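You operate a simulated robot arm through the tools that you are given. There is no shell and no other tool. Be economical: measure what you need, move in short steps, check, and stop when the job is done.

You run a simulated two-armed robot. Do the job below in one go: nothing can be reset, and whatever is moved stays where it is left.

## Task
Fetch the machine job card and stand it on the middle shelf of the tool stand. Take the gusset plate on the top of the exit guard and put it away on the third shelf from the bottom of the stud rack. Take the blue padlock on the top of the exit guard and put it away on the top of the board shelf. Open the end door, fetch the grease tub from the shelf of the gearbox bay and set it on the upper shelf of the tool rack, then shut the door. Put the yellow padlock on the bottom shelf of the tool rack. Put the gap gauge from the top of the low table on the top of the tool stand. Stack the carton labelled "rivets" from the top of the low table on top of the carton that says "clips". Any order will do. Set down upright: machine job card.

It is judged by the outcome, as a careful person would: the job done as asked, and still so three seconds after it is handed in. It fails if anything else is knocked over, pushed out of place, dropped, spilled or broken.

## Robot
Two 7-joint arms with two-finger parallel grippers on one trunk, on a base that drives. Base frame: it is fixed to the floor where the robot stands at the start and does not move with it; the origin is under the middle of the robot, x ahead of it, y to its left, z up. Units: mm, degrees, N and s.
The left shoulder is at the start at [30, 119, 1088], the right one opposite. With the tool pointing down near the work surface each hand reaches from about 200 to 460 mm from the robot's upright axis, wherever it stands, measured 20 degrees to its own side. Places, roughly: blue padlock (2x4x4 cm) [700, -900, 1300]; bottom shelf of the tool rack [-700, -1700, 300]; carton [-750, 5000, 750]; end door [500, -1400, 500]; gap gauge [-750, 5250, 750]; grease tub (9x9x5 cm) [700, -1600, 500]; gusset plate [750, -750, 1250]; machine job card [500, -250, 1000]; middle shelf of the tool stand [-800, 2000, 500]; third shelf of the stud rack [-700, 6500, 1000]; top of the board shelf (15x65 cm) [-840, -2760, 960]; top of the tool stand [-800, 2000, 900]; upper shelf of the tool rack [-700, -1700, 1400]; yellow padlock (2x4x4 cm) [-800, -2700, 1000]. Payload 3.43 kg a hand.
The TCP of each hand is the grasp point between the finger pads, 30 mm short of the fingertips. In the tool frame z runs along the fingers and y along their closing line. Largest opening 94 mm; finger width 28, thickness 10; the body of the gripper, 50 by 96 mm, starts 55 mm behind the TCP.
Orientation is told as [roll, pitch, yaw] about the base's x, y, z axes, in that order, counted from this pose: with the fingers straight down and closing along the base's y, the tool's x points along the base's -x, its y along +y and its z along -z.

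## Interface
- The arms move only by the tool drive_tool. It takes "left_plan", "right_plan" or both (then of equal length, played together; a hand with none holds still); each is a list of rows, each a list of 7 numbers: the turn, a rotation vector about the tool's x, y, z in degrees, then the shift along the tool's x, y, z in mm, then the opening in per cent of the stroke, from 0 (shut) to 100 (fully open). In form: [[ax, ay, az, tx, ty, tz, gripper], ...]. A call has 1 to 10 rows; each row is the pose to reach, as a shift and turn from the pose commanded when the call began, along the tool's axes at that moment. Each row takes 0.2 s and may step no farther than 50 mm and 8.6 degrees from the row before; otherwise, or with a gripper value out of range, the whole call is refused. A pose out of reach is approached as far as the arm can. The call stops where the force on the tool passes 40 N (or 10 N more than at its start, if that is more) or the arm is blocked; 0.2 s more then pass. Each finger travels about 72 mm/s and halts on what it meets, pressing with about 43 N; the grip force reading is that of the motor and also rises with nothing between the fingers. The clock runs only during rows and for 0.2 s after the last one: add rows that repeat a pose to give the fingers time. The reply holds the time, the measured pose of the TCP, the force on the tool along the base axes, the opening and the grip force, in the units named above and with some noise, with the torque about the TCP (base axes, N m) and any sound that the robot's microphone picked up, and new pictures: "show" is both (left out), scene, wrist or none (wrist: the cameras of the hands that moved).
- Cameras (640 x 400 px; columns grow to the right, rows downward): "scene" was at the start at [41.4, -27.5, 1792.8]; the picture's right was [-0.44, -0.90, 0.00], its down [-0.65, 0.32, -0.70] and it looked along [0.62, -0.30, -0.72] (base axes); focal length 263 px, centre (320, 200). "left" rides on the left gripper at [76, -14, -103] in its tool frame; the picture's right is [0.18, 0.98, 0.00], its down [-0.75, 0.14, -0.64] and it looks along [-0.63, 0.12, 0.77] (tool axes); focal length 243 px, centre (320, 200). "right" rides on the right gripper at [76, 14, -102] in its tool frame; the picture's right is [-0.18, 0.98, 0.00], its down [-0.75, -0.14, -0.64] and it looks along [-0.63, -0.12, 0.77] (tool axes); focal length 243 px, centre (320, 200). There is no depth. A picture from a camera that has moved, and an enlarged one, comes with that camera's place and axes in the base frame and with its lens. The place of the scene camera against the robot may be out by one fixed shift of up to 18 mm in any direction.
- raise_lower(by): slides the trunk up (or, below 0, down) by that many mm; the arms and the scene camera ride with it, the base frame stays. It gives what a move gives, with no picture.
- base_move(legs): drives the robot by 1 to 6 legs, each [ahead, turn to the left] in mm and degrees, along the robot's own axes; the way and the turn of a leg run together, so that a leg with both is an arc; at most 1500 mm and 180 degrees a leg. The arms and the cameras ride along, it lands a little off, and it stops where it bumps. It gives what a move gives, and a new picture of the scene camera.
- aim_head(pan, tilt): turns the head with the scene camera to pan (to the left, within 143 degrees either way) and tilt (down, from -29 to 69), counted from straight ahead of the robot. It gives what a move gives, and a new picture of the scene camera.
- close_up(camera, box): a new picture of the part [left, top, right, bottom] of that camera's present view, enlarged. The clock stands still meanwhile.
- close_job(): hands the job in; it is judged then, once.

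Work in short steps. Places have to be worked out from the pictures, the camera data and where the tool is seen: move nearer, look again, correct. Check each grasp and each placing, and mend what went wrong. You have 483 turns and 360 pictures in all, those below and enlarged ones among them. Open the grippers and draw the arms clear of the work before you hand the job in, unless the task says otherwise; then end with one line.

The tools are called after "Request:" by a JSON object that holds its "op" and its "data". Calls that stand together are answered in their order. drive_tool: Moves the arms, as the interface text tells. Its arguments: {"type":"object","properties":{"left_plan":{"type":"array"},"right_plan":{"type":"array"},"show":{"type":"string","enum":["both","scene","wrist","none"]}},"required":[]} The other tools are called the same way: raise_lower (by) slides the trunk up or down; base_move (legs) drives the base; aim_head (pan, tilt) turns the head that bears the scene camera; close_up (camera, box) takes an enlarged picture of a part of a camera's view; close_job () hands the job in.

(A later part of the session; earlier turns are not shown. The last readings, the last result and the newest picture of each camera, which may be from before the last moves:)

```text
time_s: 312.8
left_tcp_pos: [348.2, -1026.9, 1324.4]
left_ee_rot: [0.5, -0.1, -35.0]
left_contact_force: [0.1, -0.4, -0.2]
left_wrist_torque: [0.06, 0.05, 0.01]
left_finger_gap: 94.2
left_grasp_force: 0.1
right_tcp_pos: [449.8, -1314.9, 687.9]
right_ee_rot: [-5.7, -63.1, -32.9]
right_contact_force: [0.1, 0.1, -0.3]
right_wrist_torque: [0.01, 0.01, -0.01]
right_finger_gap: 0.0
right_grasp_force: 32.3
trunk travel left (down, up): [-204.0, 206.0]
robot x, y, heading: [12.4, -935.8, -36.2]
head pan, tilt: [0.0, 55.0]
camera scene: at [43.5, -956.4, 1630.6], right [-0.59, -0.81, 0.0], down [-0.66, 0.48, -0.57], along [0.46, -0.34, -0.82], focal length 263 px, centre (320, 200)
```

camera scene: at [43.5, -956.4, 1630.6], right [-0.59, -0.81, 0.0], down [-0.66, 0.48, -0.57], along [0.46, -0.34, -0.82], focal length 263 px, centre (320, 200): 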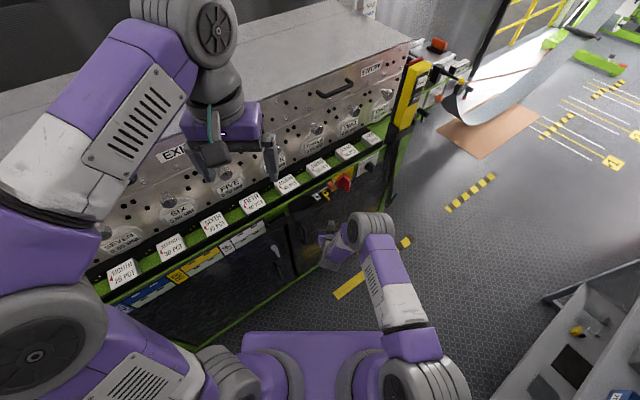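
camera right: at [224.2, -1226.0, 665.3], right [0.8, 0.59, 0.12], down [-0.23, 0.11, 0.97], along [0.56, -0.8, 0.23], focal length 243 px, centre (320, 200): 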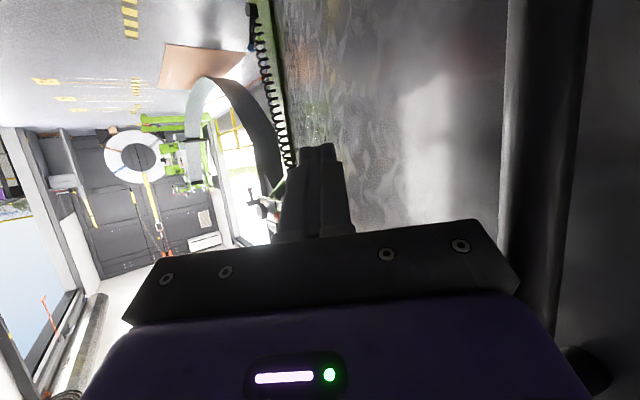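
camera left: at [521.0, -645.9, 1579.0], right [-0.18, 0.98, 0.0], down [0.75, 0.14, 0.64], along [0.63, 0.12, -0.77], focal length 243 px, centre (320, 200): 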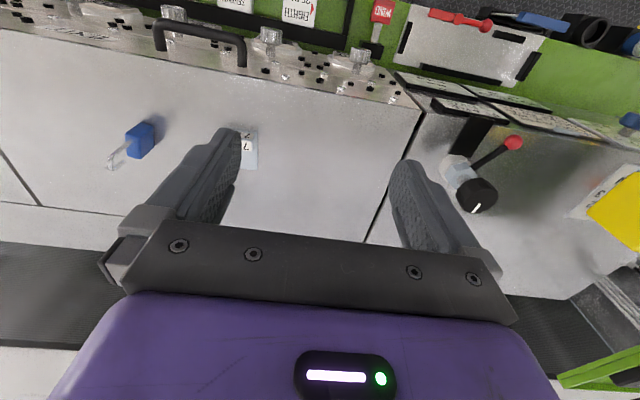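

Request:
{"op": "drive_tool", "data": {"right_plan": [[0, 0, 0, -4, 7, 8, 0], [0, 0, 0, -8, 14, 16, 0], [0, 0, 0, -12, 21, 25, 0], [0, 0, 0, -16, 28, 33, 0]], "show": "wrist"}}

Request:
{"op": "close_up", "data": {"camera": "scene", "box": [240, 140, 420, 280]}}

```text
time_s: 313.7
left_tcp_pos: [342.6, -1025.3, 1325.7]
left_ee_rot: [0.6, -0.4, -35.0]
left_contact_force: [0.1, -0.2, -0.7]
left_wrist_torque: [0.0, 0.0, -0.02]
left_finger_gap: 93.9
left_grasp_force: 0.0
right_tcp_pos: [473.1, -1313.8, 687.6]
right_ee_rot: [-6.0, -62.9, -33.3]
right_contact_force: [-29.8, 11.9, 23.3]
right_wrist_torque: [-0.28, -0.65, -0.01]
right_finger_gap: 0.0
right_grasp_force: 33.2
trunk travel left (down, up): [-204.0, 206.0]
robot x, y, heading: [6.1, -939.8, -36.2]
head pan, tilt: [0.0, 55.0]
stopped in row 4 (right hand): the force on the tool passed its limit at 55 N (the readings are from after the stop); the commanded pose is now the measured one
camera right: at [381.9, -1226.9, 665.0], right [0.68, 0.72, 0.12], down [-0.24, 0.07, 0.97], along [0.69, -0.69, 0.22], focal length 243 px, centre (320, 200)
```

right: 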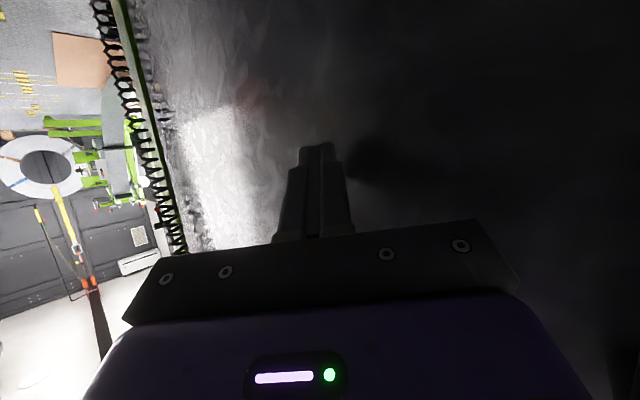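

```text
2.86 times, centred on (330, 210) of scene
camera zoom: at [36.0, -952.3, 1631.2], right [-0.59, -0.81, 0.0], down [-0.66, 0.48, -0.58], along [0.47, -0.34, -0.82], focal length 751 px, centre (291, 171)
```

zoom: 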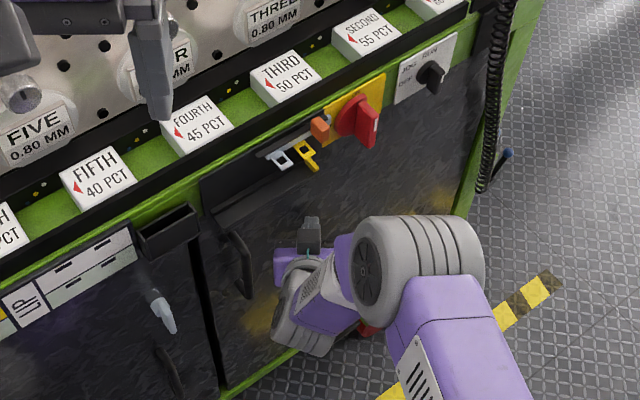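

The door is flush and shut. I withdraw, raise the trunk and tuck the right hand, then go for the gusset plate.

Request:
{"op": "drive_tool", "data": {"right_plan": [[0, 0, 0, 15, -10, -45, 0], [0, 0, 0, 30, -10, -90, 0], [0, 7, 0, 20, -20, -115, 30], [0, 14, 0, 0, -30, -135, 60], [0, 21, 0, -25, -40, -155, 100], [0, 28, 0, -55, -45, -170, 100], [0, 35, 0, -85, -50, -185, 100], [0, 42, 0, -115, -55, -200, 100], [0, 49, 0, -145, -60, -215, 100], [0, 56, 0, -175, -65, -230, 100]], "show": "none"}}

Request:
{"op": "raise_lower", "data": {"by": 150}}

```text
time_s: 315.9
left_tcp_pos: [346.6, -1028.4, 1324.7]
left_ee_rot: [0.6, -0.2, -34.9]
left_contact_force: [-0.7, -0.4, 0.2]
left_wrist_torque: [0.0, 0.0, 0.0]
left_finger_gap: 93.9
left_grasp_force: 0.0
right_tcp_pos: [347.4, -1282.1, 948.3]
right_ee_rot: [-2.8, -6.7, -38.1]
right_contact_force: [0.5, -0.3, -0.1]
right_wrist_torque: [0.0, 0.02, -0.02]
right_finger_gap: 94.2
right_grasp_force: 0.1
trunk travel left (down, up): [-204.0, 206.0]
robot x, y, heading: [9.1, -938.9, -35.9]
head pan, tilt: [0.0, 55.0]
```

```text
time_s: 317.6
left_tcp_pos: [347.3, -1027.5, 1474.3]
left_ee_rot: [0.6, -0.3, -35.0]
left_contact_force: [-0.4, -0.3, 0.2]
left_wrist_torque: [0.02, 0.01, 0.01]
left_finger_gap: 94.3
left_grasp_force: 0.1
right_tcp_pos: [348.0, -1280.0, 1098.2]
right_ee_rot: [-2.6, -6.8, -38.2]
right_contact_force: [-0.4, 0.5, 0.2]
right_wrist_torque: [0.04, -0.01, 0.01]
right_finger_gap: 94.0
right_grasp_force: 0.0
trunk travel left (down, up): [-354.0, 56.0]
robot x, y, heading: [12.7, -940.2, -36.1]
head pan, tilt: [0.0, 55.0]
```

Request:
{"op": "drive_tool", "data": {"right_plan": [[0, 1, 0, 15, -8, -42, 100], [0, 2, 0, 30, -16, -84, 100], [0, 3, 0, 45, -24, -126, 100], [0, 4, 0, 55, -32, -168, 100], [0, 5, 0, 60, -40, -210, 100], [0, 6, 0, 65, -50, -252, 100], [0, 7, 0, 65, -60, -294, 100], [0, 7, 0, 65, -70, -336, 100], [0, 7, 0, 65, -75, -370, 100]], "show": "none"}}

Request:
{"op": "base_move", "data": {"legs": [[0, 95], [180, 0], [0, -59]]}}

Request:
{"op": "aim_head", "data": {"pan": 0, "tilt": 45}}

```text
time_s: 319.6
left_tcp_pos: [347.8, -1027.1, 1474.5]
left_ee_rot: [0.5, -0.2, -35.0]
left_contact_force: [0.8, -0.3, -0.1]
left_wrist_torque: [-0.02, 0.04, -0.04]
left_finger_gap: 94.0
left_grasp_force: 0.1
right_tcp_pos: [227.1, -1257.4, 1462.4]
right_ee_rot: [-2.7, 0.4, -38.5]
right_contact_force: [-1.0, -0.3, -0.1]
right_wrist_torque: [-0.06, -0.01, 0.04]
right_finger_gap: 94.0
right_grasp_force: 0.0
trunk travel left (down, up): [-354.0, 56.0]
robot x, y, heading: [7.2, -934.1, -36.0]
head pan, tilt: [0.0, 55.0]
```

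```text
time_s: 327.8
left_tcp_pos: [423.0, -647.7, 1474.7]
left_ee_rot: [0.7, -0.2, 2.4]
left_contact_force: [-0.2, -0.4, 0.5]
left_wrist_torque: [-0.01, 0.0, 0.0]
left_finger_gap: 94.0
left_grasp_force: 0.1
right_tcp_pos: [469.1, -902.6, 1461.6]
right_ee_rot: [-2.7, 0.3, -1.0]
right_contact_force: [-0.1, 0.9, 0.0]
right_wrist_torque: [0.02, -0.01, 0.01]
right_finger_gap: 93.8
right_grasp_force: 0.0
trunk travel left (down, up): [-354.0, 56.0]
robot x, y, heading: [99.1, -783.2, 1.5]
head pan, tilt: [0.0, 55.0]
camera scene: at [141.4, -774.4, 1780.7], right [0.02, -1.0, 0.0], down [-0.82, -0.02, -0.57], along [0.57, 0.01, -0.82], focal length 263 px, centre (320, 200)
```

scene: 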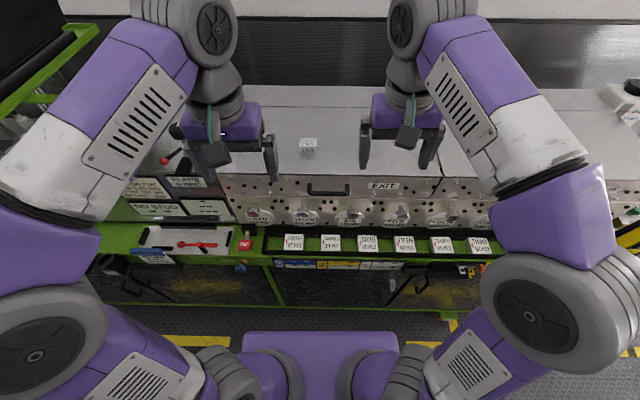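

```text
time_s: 328.5
left_tcp_pos: [422.0, -646.9, 1474.5]
left_ee_rot: [0.6, -0.2, 2.4]
left_contact_force: [0.2, -0.3, 0.2]
left_wrist_torque: [-0.03, -0.04, -0.05]
left_finger_gap: 93.9
left_grasp_force: 0.2
right_tcp_pos: [468.4, -902.7, 1462.1]
right_ee_rot: [-2.7, 0.3, -1.0]
right_contact_force: [-0.3, 0.6, -0.4]
right_wrist_torque: [-0.02, 0.0, 0.02]
right_finger_gap: 94.2
right_grasp_force: 0.2
trunk travel left (down, up): [-354.0, 56.0]
robot x, y, heading: [99.0, -784.4, 1.3]
head pan, tilt: [0.0, 45.0]
camera scene: at [150.6, -774.1, 1794.0], right [0.02, -1.0, 0.0], down [-0.71, -0.02, -0.71], along [0.71, 0.02, -0.71], focal length 263 px, centre (320, 200)
```

scene: 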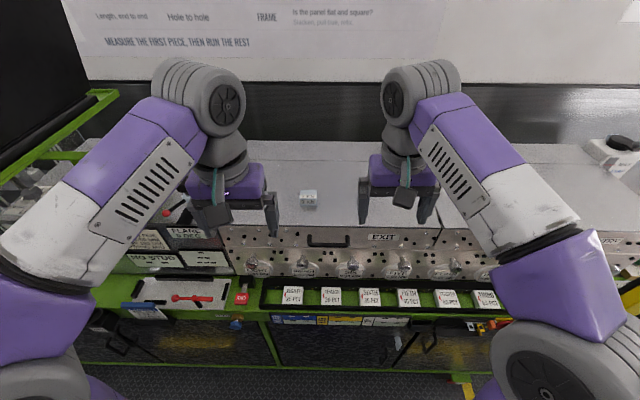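

Request:
{"op": "base_move", "data": {"legs": [[85, -1.3]]}}

Request:
{"op": "close_up", "data": {"camera": "scene", "box": [240, 120, 400, 220]}}

Request:
{"op": "drive_tool", "data": {"left_plan": [[0, -8, 0, 0, 0, 30, 100], [0, -16, 0, 0, -10, 60, 100], [0, -24, 0, 0, -20, 85, 100], [0, -32, 0, -10, -30, 110, 100], [0, -40, 0, -20, -40, 125, 100], [0, -45, 0, -35, -50, 135, 100]], "show": "wrist"}}

```text
time_s: 329.6
left_tcp_pos: [510.2, -655.2, 1473.8]
left_ee_rot: [0.4, -0.2, 1.0]
left_contact_force: [-0.7, 0.7, 0.1]
left_wrist_torque: [0.02, 0.03, 0.03]
left_finger_gap: 94.0
left_grasp_force: 0.1
right_tcp_pos: [549.9, -911.9, 1461.8]
right_ee_rot: [-2.8, 0.4, -2.4]
right_contact_force: [0.1, 0.4, 0.2]
right_wrist_torque: [-0.02, 0.01, 0.03]
right_finger_gap: 94.0
right_grasp_force: 0.0
trunk travel left (down, up): [-354.0, 56.0]
robot x, y, heading: [184.6, -783.6, -0.1]
head pan, tilt: [0.0, 45.0]
camera scene: at [234.8, -774.2, 1794.1], right [0.0, -1.0, 0.0], down [-0.71, 0.0, -0.71], along [0.71, 0.0, -0.71], focal length 263 px, centre (320, 200)
```

scene: 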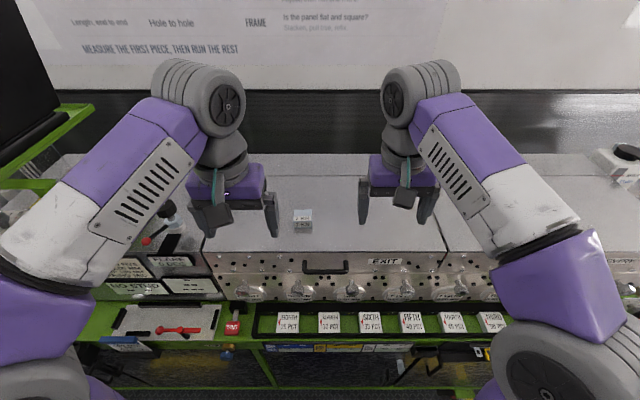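

```text
4.00 times, centred on (320, 170) of scene
camera zoom: at [234.8, -774.2, 1794.1], right [0.0, -1.0, 0.0], down [-0.71, 0.0, -0.71], along [0.71, 0.0, -0.71], focal length 1051 px, centre (320, 320)
```

zoom: 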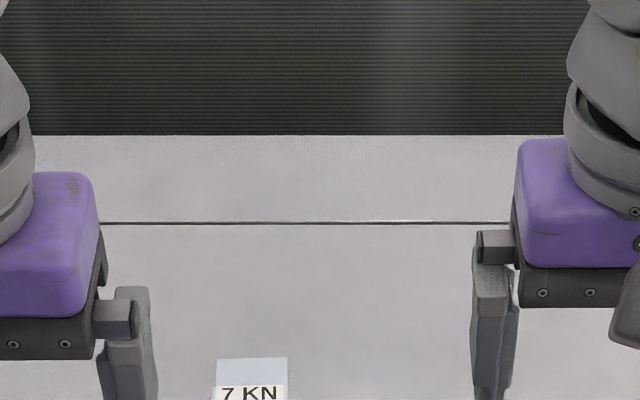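

```text
time_s: 331.0
left_tcp_pos: [545.6, -702.2, 1339.9]
left_ee_rot: [0.8, -45.3, 0.4]
left_contact_force: [0.9, 1.1, -1.1]
left_wrist_torque: [0.01, -0.01, -0.01]
left_finger_gap: 93.9
left_grasp_force: 0.0
right_tcp_pos: [549.4, -910.0, 1462.3]
right_ee_rot: [-2.8, 0.3, -2.4]
right_contact_force: [-0.1, -0.2, 0.5]
right_wrist_torque: [-0.01, 0.04, 0.01]
right_finger_gap: 94.2
right_grasp_force: 0.0
trunk travel left (down, up): [-354.0, 56.0]
robot x, y, heading: [188.8, -783.2, 0.2]
head pan, tilt: [0.0, 45.0]
camera left: at [419.1, -718.9, 1357.4], right [-0.15, 0.98, -0.12], down [0.07, 0.13, 0.99], along [0.99, 0.14, -0.09], focal length 243 px, centre (320, 200)
```

left: 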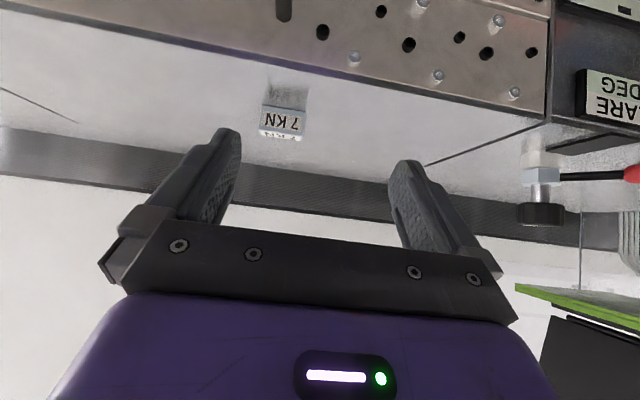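

Request:
{"op": "drive_tool", "data": {"left_plan": [[0, 0, 0, -15, -11, 29, 100], [0, 0, 0, -30, -22, 58, 100], [0, 0, 0, -40, -30, 80, 100]], "show": "wrist"}}

Request:
{"op": "close_up", "data": {"camera": "left", "box": [200, 20, 440, 170]}}

```text
time_s: 331.8
left_tcp_pos: [632.8, -730.3, 1310.8]
left_ee_rot: [0.8, -45.2, 0.5]
left_contact_force: [0.3, -0.4, 0.2]
left_wrist_torque: [0.01, 0.02, -0.01]
left_finger_gap: 94.0
left_grasp_force: 0.1
right_tcp_pos: [549.5, -911.0, 1461.1]
right_ee_rot: [-2.7, 0.3, -2.3]
right_contact_force: [-0.1, -0.7, -0.3]
right_wrist_torque: [0.02, -0.01, -0.03]
right_finger_gap: 94.1
right_grasp_force: 0.1
trunk travel left (down, up): [-354.0, 56.0]
robot x, y, heading: [184.1, -779.6, 0.1]
head pan, tilt: [0.0, 45.0]
camera left: at [506.0, -747.5, 1329.2], right [-0.15, 0.98, -0.12], down [0.07, 0.13, 0.99], along [0.99, 0.14, -0.09], focal length 243 px, centre (320, 200)
```

left: 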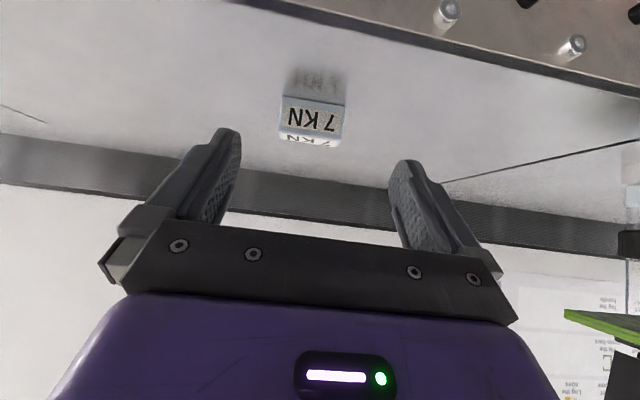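

```text
2.67 times, centred on (320, 95) of left
camera zoom: at [506.0, -747.5, 1329.2], right [-0.15, 0.98, -0.12], down [0.07, 0.13, 0.99], along [0.99, 0.14, -0.09], focal length 647 px, centre (320, 480)
```

zoom: 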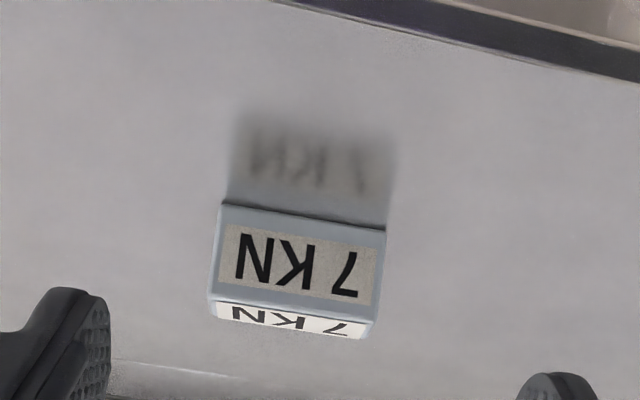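

The gusset is a small wedge, about 52 mm wide and 30 mm high, at (704,-734). I flatten the hand to about −70° so that the fingers can grip it low.

Request:
{"op": "drive_tool", "data": {"left_plan": [[0, -8, 0, 5, -1, 8, 100], [0, -16, 0, 10, -2, 18, 90], [0, -24, 0, 18, -4, 30, 85]], "show": "wrist"}}

```text
time_s: 332.6
left_tcp_pos: [641.1, -733.4, 1276.8]
left_ee_rot: [1.6, -69.1, -0.3]
left_contact_force: [0.0, -0.2, 0.7]
left_wrist_torque: [0.0, 0.0, 0.06]
left_finger_gap: 79.8
left_grasp_force: 0.0
right_tcp_pos: [549.7, -910.9, 1461.1]
right_ee_rot: [-2.7, 0.4, -2.4]
right_contact_force: [1.1, -0.1, -0.1]
right_wrist_torque: [-0.01, 0.01, 0.0]
right_finger_gap: 94.0
right_grasp_force: 0.0
trunk travel left (down, up): [-354.0, 56.0]
robot x, y, heading: [188.3, -782.8, -0.2]
head pan, tilt: [0.0, 45.0]
camera left: at [518.1, -750.3, 1242.5], right [-0.08, 0.98, -0.16], down [-0.34, 0.13, 0.93], along [0.94, 0.13, 0.32], focal length 243 px, centre (320, 200)
```

left: 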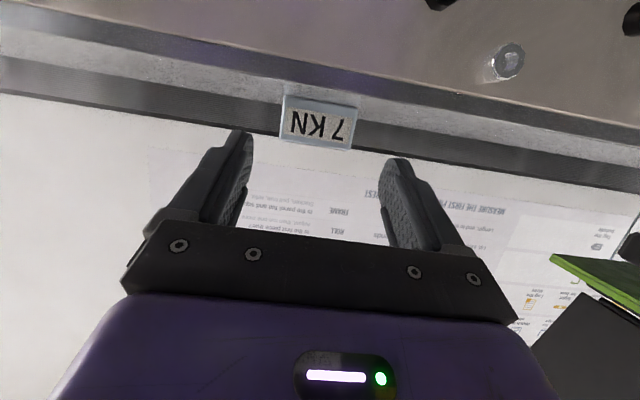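

Request:
{"op": "drive_tool", "data": {"left_plan": [[0, 0, 0, 6, -1, 30, 85], [0, 0, 0, -2, -1, 52, 85], [0, 0, 0, -9, -1, 72, 85], [0, 0, 0, -9, -1, 72, 50], [0, 0, 0, -9, -1, 72, 40], [0, 0, 0, -9, -1, 72, 40]], "show": "wrist"}}

```text
time_s: 334.0
left_tcp_pos: [709.9, -733.3, 1260.0]
left_ee_rot: [1.6, -69.3, -0.3]
left_contact_force: [-0.2, -0.1, 0.4]
left_wrist_torque: [0.01, -0.02, -0.02]
left_finger_gap: 55.3
left_grasp_force: 42.7
right_tcp_pos: [550.0, -910.2, 1461.9]
right_ee_rot: [-2.7, 0.3, -2.3]
right_contact_force: [-0.6, -1.0, 0.6]
right_wrist_torque: [0.01, -0.02, 0.01]
right_finger_gap: 94.1
right_grasp_force: 0.0
trunk travel left (down, up): [-354.0, 56.0]
robot x, y, heading: [183.2, -780.4, -0.1]
head pan, tilt: [0.0, 45.0]
camera left: at [586.5, -750.7, 1225.6], right [-0.08, 0.98, -0.16], down [-0.33, 0.13, 0.93], along [0.94, 0.13, 0.32], focal length 243 px, centre (320, 200)
```

left: 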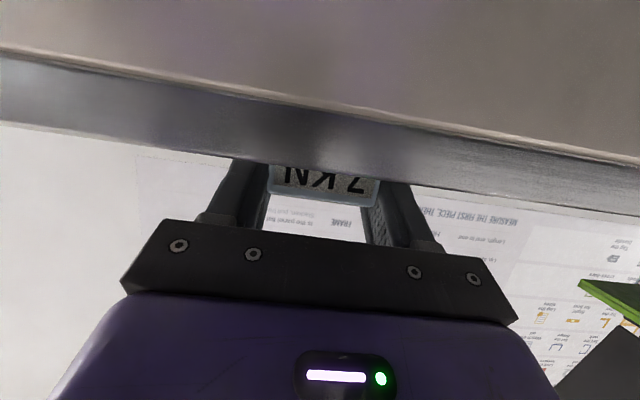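

Gripped (55 mm). I lift it straight up.

Request:
{"op": "drive_tool", "data": {"left_plan": [[0, 0, 0, -28, 0, -11, 40], [0, 0, 0, -56, 0, -22, 40], [0, 0, 0, -90, 0, -40, 40], [0, 0, 0, -120, 0, -70, 40], [0, 0, 0, -130, 0, -105, 40]], "show": "wrist"}}

```text
time_s: 335.2
left_tcp_pos: [656.3, -735.9, 1418.6]
left_ee_rot: [1.6, -69.2, -0.5]
left_contact_force: [-1.0, -1.1, -1.6]
left_wrist_torque: [0.0, -0.02, -0.03]
left_finger_gap: 55.2
left_grasp_force: 43.0
right_tcp_pos: [547.2, -910.1, 1462.2]
right_ee_rot: [-2.7, 0.2, -2.3]
right_contact_force: [0.8, 0.4, 1.0]
right_wrist_torque: [0.0, 0.01, -0.02]
right_finger_gap: 94.0
right_grasp_force: 0.0
trunk travel left (down, up): [-354.0, 56.0]
robot x, y, heading: [182.6, -777.3, 0.1]
head pan, tilt: [0.0, 45.0]
camera left: at [533.6, -752.9, 1384.4], right [-0.08, 0.98, -0.16], down [-0.33, 0.13, 0.93], along [0.94, 0.13, 0.32], focal length 243 px, centre (320, 200)
```

left: 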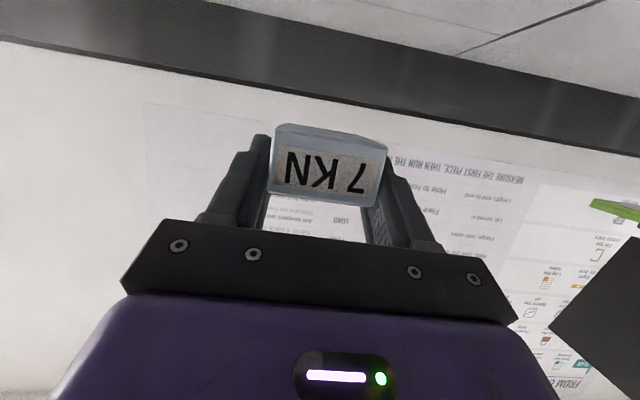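

Request:
{"op": "drive_tool", "data": {"left_plan": [[0, 7.7, 0, -1, 10, -16, 40], [0, 15.4, 0, -2, 20, -32, 40], [0, 23.1, 0, -3, 30, -48, 40], [0, 30.8, 0, -4, 40, -64, 40], [0, 38.5, 0, -5, 50, -80, 40], [0, 46.2, 0, -6, 60, -96, 40], [0, 53.9, 0, -7, 70, -112, 40], [0, 61.6, 0, -8, 80, -128, 40], [0, 69, 0, -10, 90, -143, 40]], "show": "none"}}

```text
time_s: 337.2
left_tcp_pos: [528.8, -648.2, 1481.4]
left_ee_rot: [0.6, 0.0, 1.0]
left_contact_force: [0.9, 0.1, -0.6]
left_wrist_torque: [-0.01, -0.01, 0.02]
left_finger_gap: 55.5
left_grasp_force: 42.7
right_tcp_pos: [549.3, -911.6, 1461.6]
right_ee_rot: [-2.8, 0.3, -2.3]
right_contact_force: [1.3, -0.7, -0.3]
right_wrist_torque: [0.01, 0.01, -0.01]
right_finger_gap: 94.0
right_grasp_force: 0.0
trunk travel left (down, up): [-354.0, 56.0]
robot x, y, heading: [181.5, -779.0, 0.1]
head pan, tilt: [0.0, 45.0]
```

The gusset is secured in the left hand. I move to stand in front of the job card, facing the machine.

Request:
{"op": "base_move", "data": {"legs": [[-140, 0], [0, 90], [430, 0], [0, -90]]}}

Request:
{"op": "aim_head", "data": {"pan": 5, "tilt": 58}}

Request:
{"op": "close_up", "data": {"camera": "scene", "box": [200, 120, 440, 270]}}

```text
time_s: 348.4
left_tcp_pos: [398.5, -242.8, 1480.4]
left_ee_rot: [0.6, -0.2, -1.1]
left_contact_force: [0.7, -0.3, -0.5]
left_wrist_torque: [0.04, -0.01, -0.02]
left_finger_gap: 55.1
left_grasp_force: 43.1
right_tcp_pos: [409.6, -506.6, 1461.8]
right_ee_rot: [-2.7, 0.3, -4.3]
right_contact_force: [-0.4, -0.1, -0.3]
right_wrist_torque: [0.01, 0.01, 0.01]
right_finger_gap: 94.1
right_grasp_force: 0.0
trunk travel left (down, up): [-354.0, 56.0]
robot x, y, heading: [48.6, -368.0, -2.3]
head pan, tilt: [0.0, 45.0]
camera scene: at [98.8, -359.1, 1794.1], right [-0.04, -1.0, 0.0], down [-0.71, 0.03, -0.71], along [0.71, -0.03, -0.71], focal length 263 px, centre (320, 200)
```

scene: 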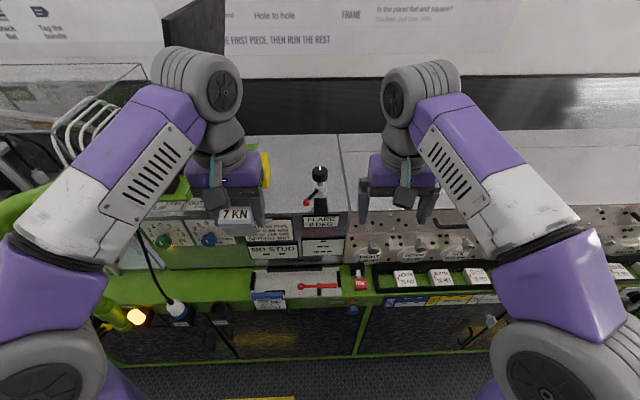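

```text
time_s: 349.1
left_tcp_pos: [398.3, -243.1, 1480.4]
left_ee_rot: [0.6, -0.2, -1.1]
left_contact_force: [-0.3, 0.0, -1.0]
left_wrist_torque: [-0.02, 0.02, 0.01]
left_finger_gap: 55.2
left_grasp_force: 43.5
right_tcp_pos: [408.3, -506.8, 1461.5]
right_ee_rot: [-2.7, 0.3, -4.5]
right_contact_force: [-0.7, 0.2, 0.0]
right_wrist_torque: [-0.01, -0.02, -0.02]
right_finger_gap: 94.2
right_grasp_force: 0.1
trunk travel left (down, up): [-354.0, 56.0]
robot x, y, heading: [48.9, -364.2, -2.1]
head pan, tilt: [5.0, 58.0]
camera scene: at [86.3, -352.6, 1777.0], right [0.05, -1.0, 0.0], down [-0.85, -0.04, -0.53], along [0.53, 0.03, -0.85], focal length 263 px, centre (320, 200)
```

scene: 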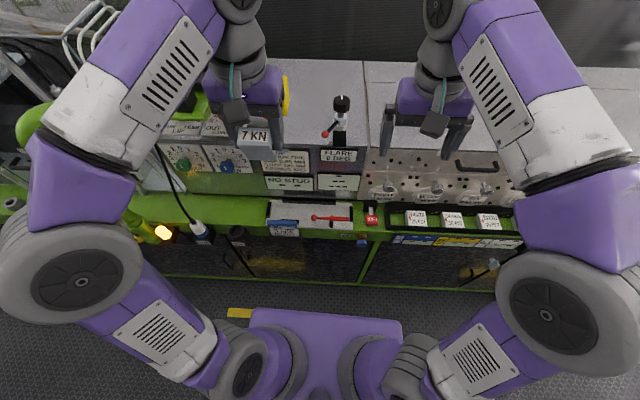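

```text
2.67 times, centred on (320, 195) of scene
camera zoom: at [86.3, -352.6, 1777.0], right [0.05, -1.0, 0.0], down [-0.85, -0.04, -0.53], along [0.53, 0.03, -0.85], focal length 701 px, centre (320, 213)
```

zoom: 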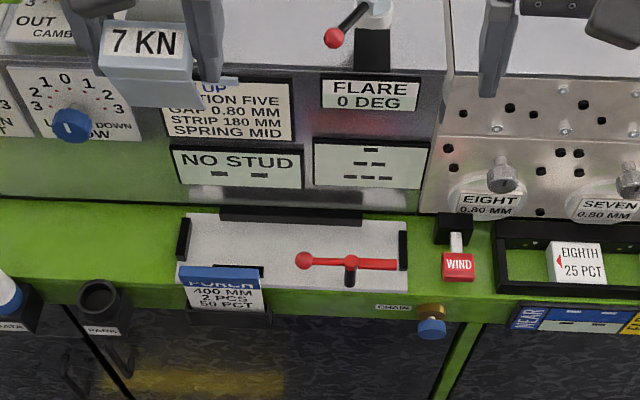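

Request:
{"op": "drive_tool", "data": {"right_plan": [[0, 0, -8.5, -2, 10, 11, 100], [0, 0, -17, -4, 20, 22, 100], [0, 0, -25.5, -6, 30, 33, 100], [0, 0, -34, -8, 40, 44, 100], [0, 0, -42.5, -10, 50, 55, 100], [0, 0, -51, -12, 60, 66, 80], [0, 0, -59.5, -14, 70, 77, 60], [0, 0, -68, -16, 80, 88, 60], [0, 0, -76.5, -18, 90, 99, 60], [0, 0, -85, -20, 100, 110, 60]], "left_plan": [[0, 0, 0, 0, 8, 0, 40], [0, 0, 0, 0, 16, 0, 40], [0, 0, 0, 0, 24, 0, 40], [0, 0, 0, 0, 32, 0, 40], [0, 0, 0, 0, 40, 0, 40], [0, 0, 0, 0, 48, 0, 40], [0, 0, 0, 0, 56, 0, 40], [0, 0, 0, 0, 64, 0, 40], [0, 0, 0, 0, 72, 0, 40], [0, 0, 0, 0, 80, 0, 40]], "show": "both"}}

```text
time_s: 351.3
left_tcp_pos: [398.3, -164.3, 1481.4]
left_ee_rot: [0.5, -0.1, -1.1]
left_contact_force: [0.0, -0.9, -1.2]
left_wrist_torque: [-0.01, 0.0, -0.01]
left_finger_gap: 55.4
left_grasp_force: 43.1
right_tcp_pos: [435.1, -411.9, 1345.3]
right_ee_rot: [0.0, 2.7, 80.9]
right_contact_force: [0.1, 0.2, -0.2]
right_wrist_torque: [0.01, 0.01, -0.01]
right_finger_gap: 56.5
right_grasp_force: 0.2
trunk travel left (down, up): [-354.0, 56.0]
robot x, y, heading: [50.5, -363.1, -2.1]
head pan, tilt: [5.0, 58.0]
camera scene: at [86.6, -352.0, 1777.0], right [0.05, -1.0, 0.0], down [-0.85, -0.04, -0.53], along [0.53, 0.03, -0.85], focal length 263 px, centre (320, 200)
camera right: at [408.7, -481.5, 1451.7], right [-0.94, 0.34, -0.01], down [0.26, 0.75, 0.61], along [0.21, 0.57, -0.8], focal length 243 px, centre (320, 200)
camera left: at [321.2, -178.6, 1584.7], right [-0.16, 0.99, 0.01], down [0.75, 0.12, 0.65], along [0.64, 0.11, -0.76], focal length 243 px, centre (320, 200)
```

scene: 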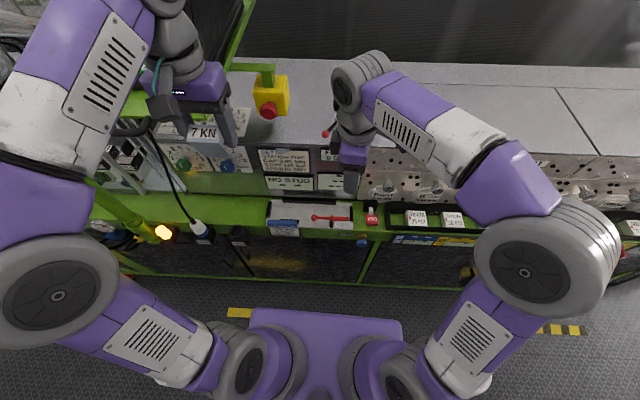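
right: 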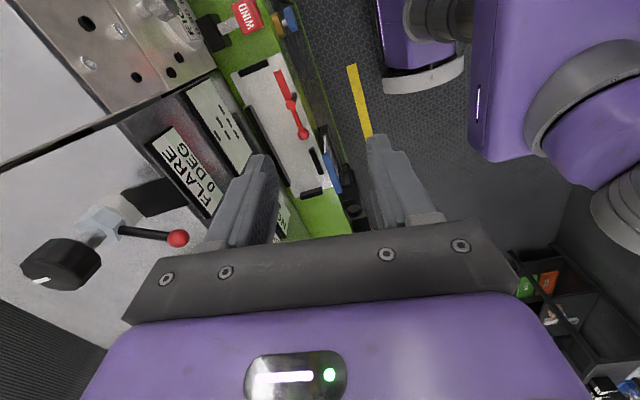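
left: 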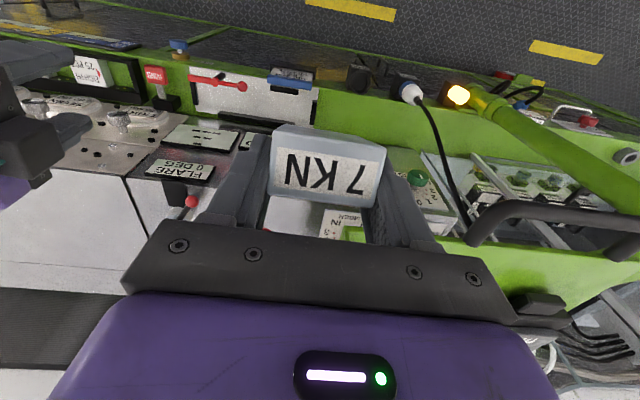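

The wrist pose works. I tilt the hand so that it points towards the card and bring it to a standoff south of and above the card.

Request:
{"op": "drive_tool", "data": {"right_plan": [[-0.5, -6.4, -1.3, -12.5, -4.3, 38, 60], [-1, -12.8, -2.6, -25, -8.6, 77, 60], [-1.5, -19.2, -3.9, -38, -13, 116, 60], [-2, -25.7, -5.1, -50, -17, 154, 60], [-2.5, -32, -6.4, -63, -21, 193, 60], [-3, -38.6, -7.7, -75, -26, 231, 60], [-3.5, -45, -9, -88, -30, 265, 60]], "show": "both"}}

```text
time_s: 352.9
left_tcp_pos: [400.2, -165.4, 1481.3]
left_ee_rot: [0.6, -0.1, -1.1]
left_contact_force: [0.1, -0.5, -1.2]
left_wrist_torque: [0.02, 0.06, 0.01]
left_finger_gap: 55.3
left_grasp_force: 43.1
right_tcp_pos: [476.8, -345.4, 1077.1]
right_ee_rot: [0.3, -42.7, 89.8]
right_contact_force: [-0.3, 0.9, 0.6]
right_wrist_torque: [0.03, 0.01, -0.01]
right_finger_gap: 56.3
right_grasp_force: 0.0
trunk travel left (down, up): [-354.0, 56.0]
robot x, y, heading: [50.7, -363.0, -2.3]
head pan, tilt: [5.0, 58.0]
camera scene: at [87.6, -353.6, 1776.9], right [0.05, -1.0, 0.0], down [-0.85, -0.04, -0.53], along [0.53, 0.03, -0.85], focal length 263 px, centre (320, 200)
camera right: at [461.7, -471.5, 1102.0], right [-0.98, 0.14, 0.13], down [0.14, 0.12, 0.98], along [0.12, 0.98, -0.14], focal length 243 px, centre (320, 200)
```

scene: 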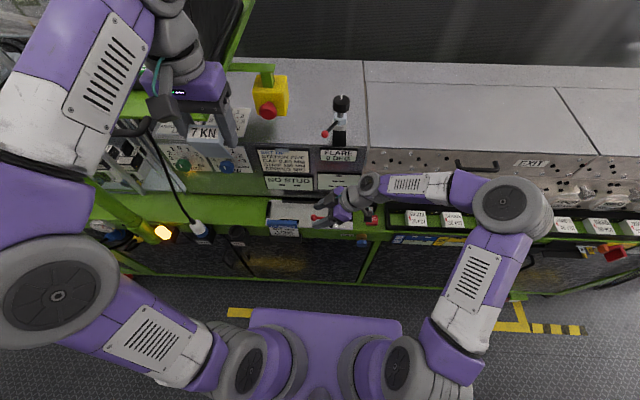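
right: 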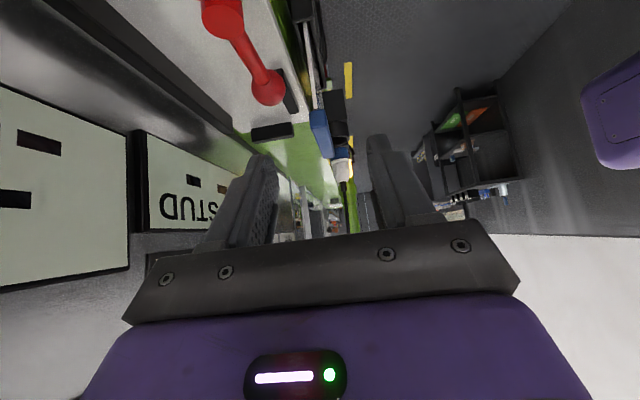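

Request:
{"op": "drive_tool", "data": {"right_plan": [[0, 0, 0, -3, -1, 30, 60], [0, 0, 0, -5, -2, 55, 60]], "show": "wrist"}}

Request:
{"op": "close_up", "data": {"camera": "right", "box": [220, 40, 420, 220]}}

```text
time_s: 353.5
left_tcp_pos: [399.4, -163.3, 1482.4]
left_ee_rot: [0.5, -0.2, -1.2]
left_contact_force: [0.0, -0.3, -1.2]
left_wrist_torque: [0.0, -0.01, -0.03]
left_finger_gap: 55.5
left_grasp_force: 42.8
right_tcp_pos: [480.1, -303.7, 1039.6]
right_ee_rot: [0.3, -42.5, 89.8]
right_contact_force: [0.5, -0.1, 0.5]
right_wrist_torque: [-0.02, 0.0, 0.0]
right_finger_gap: 56.5
right_grasp_force: 0.0
trunk travel left (down, up): [-354.0, 56.0]
robot x, y, heading: [45.8, -363.1, -2.3]
head pan, tilt: [5.0, 58.0]
camera right: at [464.8, -430.1, 1065.1], right [-0.98, 0.14, 0.13], down [0.14, 0.12, 0.98], along [0.12, 0.98, -0.14], focal length 243 px, centre (320, 200)
```

right: 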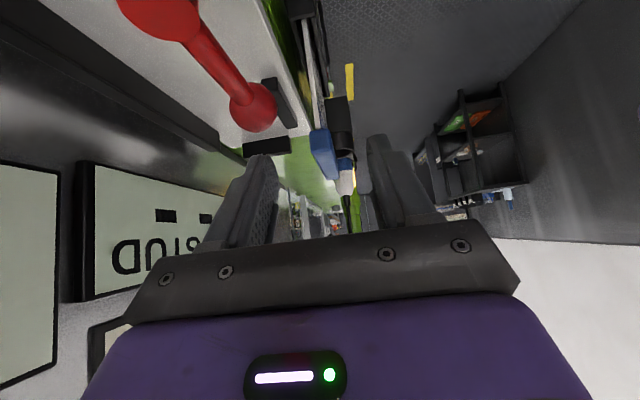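

```text
2.22 times, centred on (320, 130) of right
camera zoom: at [464.8, -430.1, 1065.1], right [-0.98, 0.14, 0.13], down [0.14, 0.12, 0.98], along [0.12, 0.98, -0.14], focal length 539 px, centre (320, 356)
```

zoom: 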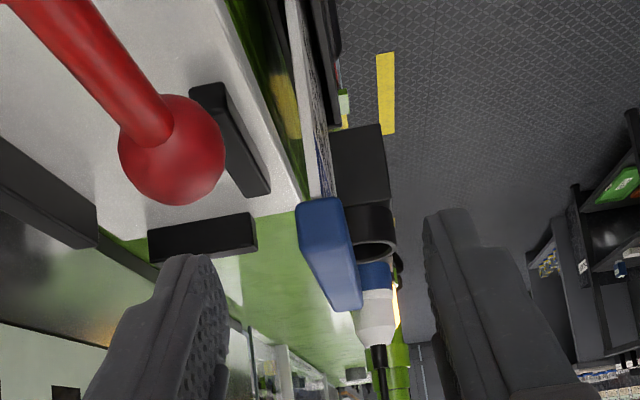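

The blue bar's near end is at about (478,-282,1005), 13 mm thick. I narrow the opening to clear the lever ball and move in to grip it.

Request:
{"op": "drive_tool", "data": {"right_plan": [[0, 0, 0, 0, 1, 0, 34], [0, 0, 0, -5, 2, 30, 34], [0, 0, 0, -9, 2, 60, 34]], "show": "wrist"}}

Request:
{"op": "close_up", "data": {"camera": "right", "box": [220, 60, 420, 240]}}

```text
time_s: 354.3
left_tcp_pos: [399.4, -164.0, 1481.6]
left_ee_rot: [0.5, -0.2, -1.1]
left_contact_force: [-0.3, 0.1, -1.3]
left_wrist_torque: [-0.03, -0.03, 0.03]
left_finger_gap: 55.1
left_grasp_force: 43.1
right_tcp_pos: [476.7, -258.3, 1001.9]
right_ee_rot: [0.5, -42.4, 89.8]
right_contact_force: [-1.0, -0.5, -0.3]
right_wrist_torque: [0.01, 0.01, -0.04]
right_finger_gap: 32.2
right_grasp_force: 0.0
trunk travel left (down, up): [-354.0, 56.0]
robot x, y, heading: [48.1, -363.0, -2.1]
head pan, tilt: [5.0, 58.0]
camera right: at [462.2, -384.1, 1026.0], right [-0.98, 0.14, 0.13], down [0.15, 0.12, 0.98], along [0.12, 0.98, -0.14], focal length 243 px, centre (320, 200)
```

right: 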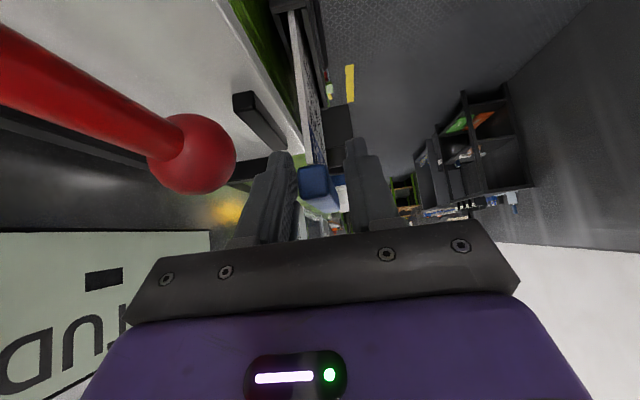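

```text
2.22 times, centred on (320, 150) of right
camera zoom: at [462.2, -384.1, 1026.0], right [-0.98, 0.14, 0.13], down [0.15, 0.12, 0.98], along [0.12, 0.98, -0.14], focal length 539 px, centre (320, 311)
```

zoom: 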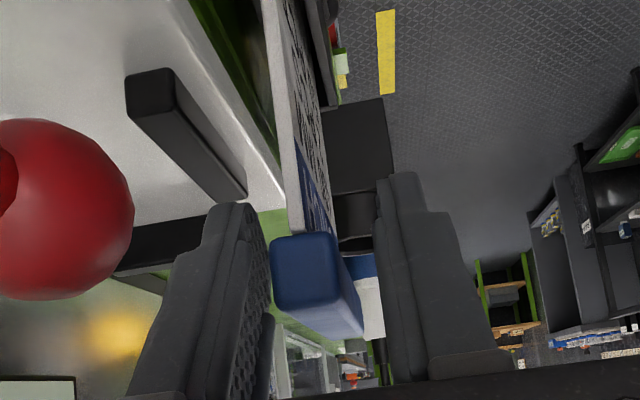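

Request:
{"op": "drive_tool", "data": {"right_plan": [[0, 0, 0, 0, -4, 4, 34], [0, 0, 0, 0, -4, 4, 15], [0, 0, 0, 0, -4, 4, 0], [0, 0, 0, 0, -4, 4, 0], [0, 0, 0, 0, -4, 4, 0]], "show": "wrist"}}

```text
time_s: 355.5
left_tcp_pos: [399.7, -165.0, 1481.8]
left_ee_rot: [0.6, -0.1, -1.1]
left_contact_force: [0.2, 0.7, -0.2]
left_wrist_torque: [-0.03, 0.01, 0.01]
left_finger_gap: 55.4
left_grasp_force: 42.6
right_tcp_pos: [480.2, -256.2, 999.2]
right_ee_rot: [0.3, -42.3, 89.7]
right_contact_force: [-0.3, -0.2, 0.3]
right_wrist_torque: [-0.01, 0.01, 0.01]
right_finger_gap: 19.1
right_grasp_force: 42.9
trunk travel left (down, up): [-354.0, 56.0]
robot x, y, heading: [48.4, -368.2, -2.2]
head pan, tilt: [5.0, 58.0]
camera right: at [465.9, -381.6, 1023.0], right [-0.98, 0.14, 0.13], down [0.15, 0.12, 0.98], along [0.12, 0.98, -0.14], focal length 243 px, centre (320, 200)
```

right: 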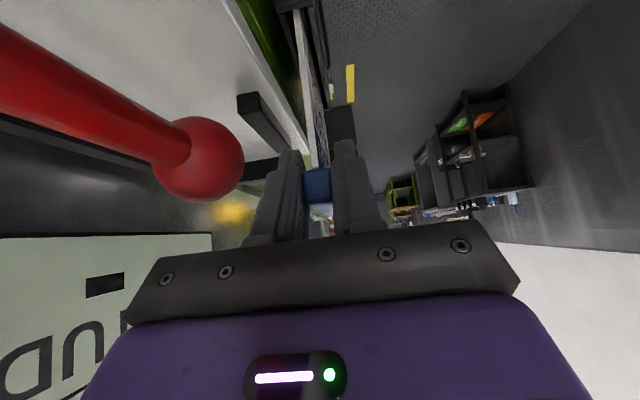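

Gripped (19 mm). I lift the card straight up out of its pocket.

Request:
{"op": "drive_tool", "data": {"right_plan": [[0, 0, 0, -20, 0, -22, 0], [0, 0, 0, -40, 0, -44, 0], [0, 0, 0, -60, 0, -66, 0], [0, 0, 0, -81, 0, -89, 0], [0, 0, 0, -108, 0, -119, 0], [0, 0, 0, -135, 0, -148, 0]], "show": "both"}}

```text
time_s: 356.9
left_tcp_pos: [397.6, -164.2, 1482.9]
left_ee_rot: [0.4, -0.2, -1.2]
left_contact_force: [0.0, 0.5, -1.1]
left_wrist_torque: [-0.01, 0.0, 0.01]
left_finger_gap: 55.6
left_grasp_force: 42.7
right_tcp_pos: [483.6, -254.5, 1199.9]
right_ee_rot: [0.4, -42.3, 89.8]
right_contact_force: [-0.3, -0.8, 0.6]
right_wrist_torque: [-0.03, 0.0, 0.01]
right_finger_gap: 19.3
right_grasp_force: 42.3
trunk travel left (down, up): [-354.0, 56.0]
robot x, y, heading: [49.6, -365.4, -2.4]
head pan, tilt: [5.0, 58.0]
camera scene: at [85.5, -352.2, 1777.0], right [0.05, -1.0, 0.0], down [-0.85, -0.04, -0.53], along [0.53, 0.03, -0.85], focal length 263 px, centre (320, 200)
camera right: at [467.5, -381.3, 1223.9], right [-0.98, 0.14, 0.13], down [0.15, 0.12, 0.98], along [0.12, 0.98, -0.14], focal length 243 px, centre (320, 200)
```

scene: 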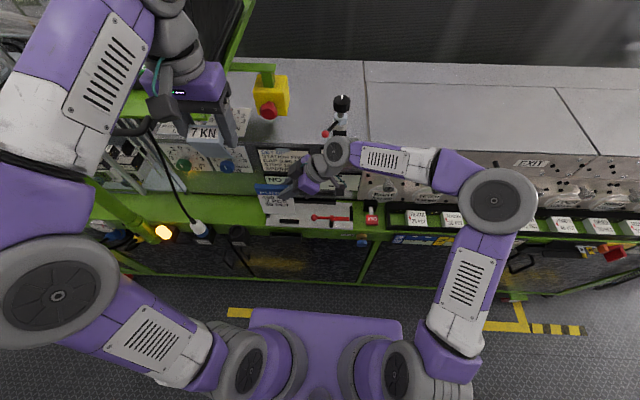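
right: 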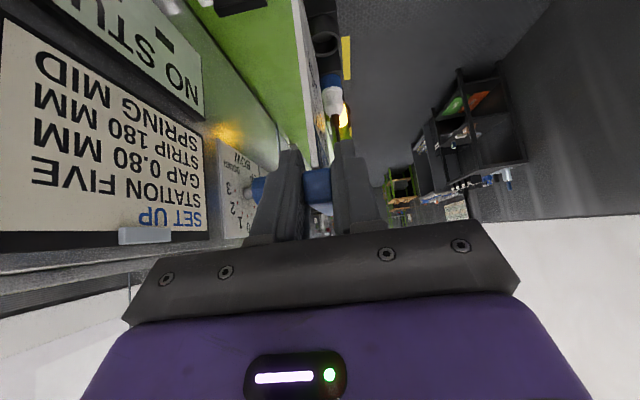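

Request:
{"op": "close_up", "data": {"camera": "scene", "box": [230, 140, 390, 240]}}

Request:
{"op": "close_up", "data": {"camera": "left", "box": [0, 0, 400, 250]}}

```text
4.00 times, centred on (310, 190) of scene
camera zoom: at [85.5, -352.2, 1777.0], right [0.05, -1.0, 0.0], down [-0.85, -0.04, -0.53], along [0.53, 0.03, -0.85], focal length 1051 px, centre (360, 240)
```

zoom: 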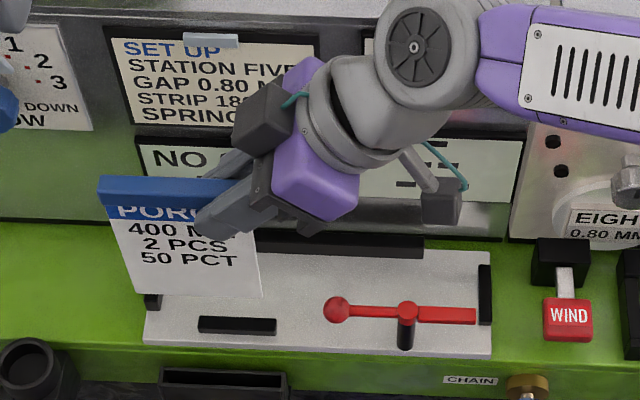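

```text
1.60 times, centred on (200, 125) of left
camera zoom: at [320.2, -178.8, 1585.0], right [-0.17, 0.99, 0.01], down [0.75, 0.12, 0.65], along [0.64, 0.11, -0.76], focal length 388 px, centre (512, 320)
```

zoom: 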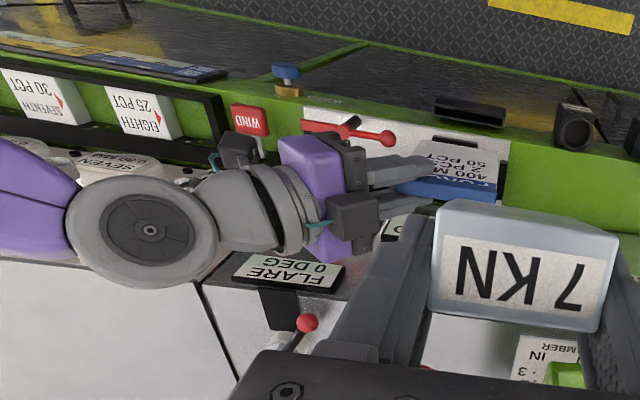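

The job card is out and upright in the right hand. I back away, turn north and drive towards the tool stand.

Request:
{"op": "base_move", "data": {"legs": [[-190, 0], [0, 46], [0, 46], [1300, 0]]}}

Request:
{"op": "aim_head", "data": {"pan": 30, "tilt": 35}}

```text
time_s: 368.8
left_tcp_pos: [-344.6, 1287.2, 1483.2]
left_ee_rot: [0.6, -0.3, 90.1]
left_contact_force: [-0.6, -0.2, -1.5]
left_wrist_torque: [0.03, 0.01, 0.02]
left_finger_gap: 55.1
left_grasp_force: 42.9
right_tcp_pos: [-254.6, 1373.8, 1198.0]
right_ee_rot: [0.2, -42.4, -179.1]
right_contact_force: [-0.2, -0.2, 0.2]
right_wrist_torque: [0.01, -0.01, -0.01]
right_finger_gap: 19.6
right_grasp_force: 43.3
trunk travel left (down, up): [-354.0, 56.0]
robot x, y, heading: [-135.7, 940.8, 88.8]
head pan, tilt: [5.0, 58.0]
camera scene: at [-142.5, 987.4, 1777.0], right [1.0, 0.07, 0.0], down [0.06, -0.85, -0.53], along [-0.04, 0.53, -0.85], focal length 263 px, centre (320, 200)
```

scene: 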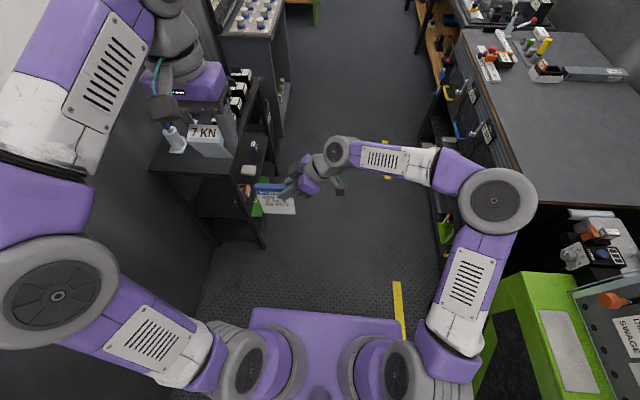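

```text
time_s: 369.7
left_tcp_pos: [-343.7, 1287.0, 1481.6]
left_ee_rot: [0.6, -0.2, 90.1]
left_contact_force: [-0.8, 0.0, -1.1]
left_wrist_torque: [0.03, 0.03, 0.01]
left_finger_gap: 55.1
left_grasp_force: 43.0
right_tcp_pos: [-253.5, 1373.4, 1199.2]
right_ee_rot: [0.4, -42.4, -179.0]
right_contact_force: [-0.2, 0.8, 0.4]
right_wrist_torque: [-0.02, -0.01, -0.01]
right_finger_gap: 19.1
right_grasp_force: 43.7
trunk travel left (down, up): [-354.0, 56.0]
robot x, y, heading: [-134.5, 939.3, 89.2]
head pan, tilt: [30.0, 35.0]
camera scene: at [-180.2, 995.6, 1808.8], right [0.87, 0.48, 0.0], down [0.28, -0.5, -0.82], along [-0.4, 0.72, -0.57], focal length 263 px, centre (320, 200)
```

scene: 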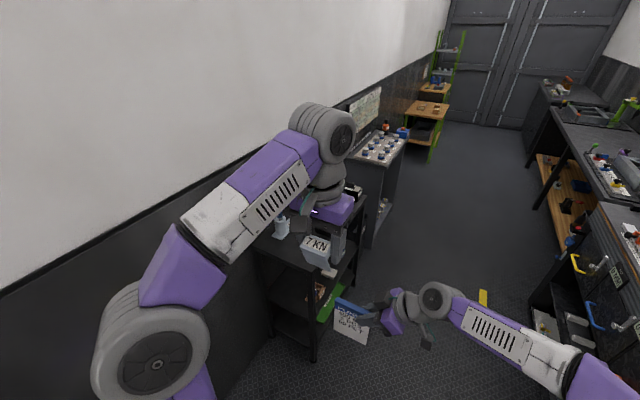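

Request:
{"op": "base_move", "data": {"legs": [[500, -9], [500, 9], [0, 45], [0, 45]]}}

Request:
{"op": "aim_head", "data": {"pan": 0, "tilt": 45}}

```text
time_s: 379.4
left_tcp_pos: [-389.9, 1743.4, 1483.0]
left_ee_rot: [0.5, -0.3, 179.3]
left_contact_force: [0.8, -0.5, -1.5]
left_wrist_torque: [-0.01, -0.01, 0.03]
left_finger_gap: 55.1
left_grasp_force: 42.9
right_tcp_pos: [-476.9, 1835.2, 1199.2]
right_ee_rot: [0.2, -42.5, -89.8]
right_contact_force: [0.8, 0.3, -0.4]
right_wrist_torque: [0.0, 0.01, 0.02]
right_finger_gap: 19.2
right_grasp_force: 43.0
trunk travel left (down, up): [-354.0, 56.0]
robot x, y, heading: [-43.4, 1948.1, 178.2]
head pan, tilt: [30.0, 35.0]
camera scene: at [-89.9, 1912.1, 1808.9], right [-0.47, 0.88, 0.0], down [0.51, 0.27, -0.82], along [-0.72, -0.39, -0.57], focal length 263 px, centre (320, 200)
```

scene: 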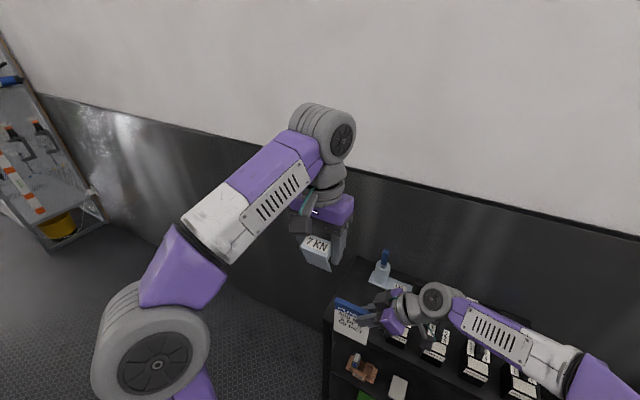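

```text
time_s: 380.3
left_tcp_pos: [-390.2, 1744.5, 1482.6]
left_ee_rot: [0.7, -0.2, 179.3]
left_contact_force: [-0.6, 0.3, -1.3]
left_wrist_torque: [-0.01, 0.0, 0.01]
left_finger_gap: 55.2
left_grasp_force: 43.1
right_tcp_pos: [-475.3, 1835.0, 1198.1]
right_ee_rot: [0.4, -42.4, -89.9]
right_contact_force: [0.2, 0.3, 0.6]
right_wrist_torque: [0.01, 0.0, 0.01]
right_finger_gap: 19.1
right_grasp_force: 43.4
trunk travel left (down, up): [-354.0, 56.0]
robot x, y, heading: [-42.5, 1948.7, 178.0]
head pan, tilt: [0.0, 45.0]
camera scene: at [-93.6, 1956.4, 1794.1], right [0.03, 1.0, 0.0], down [0.71, -0.02, -0.71], along [-0.71, 0.02, -0.71], focal length 263 px, centre (320, 200)
```

scene: 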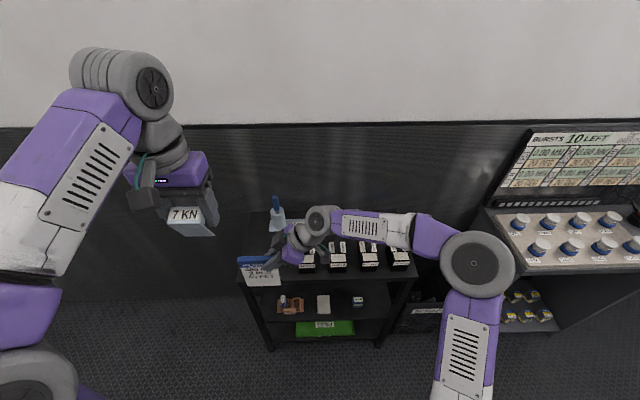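

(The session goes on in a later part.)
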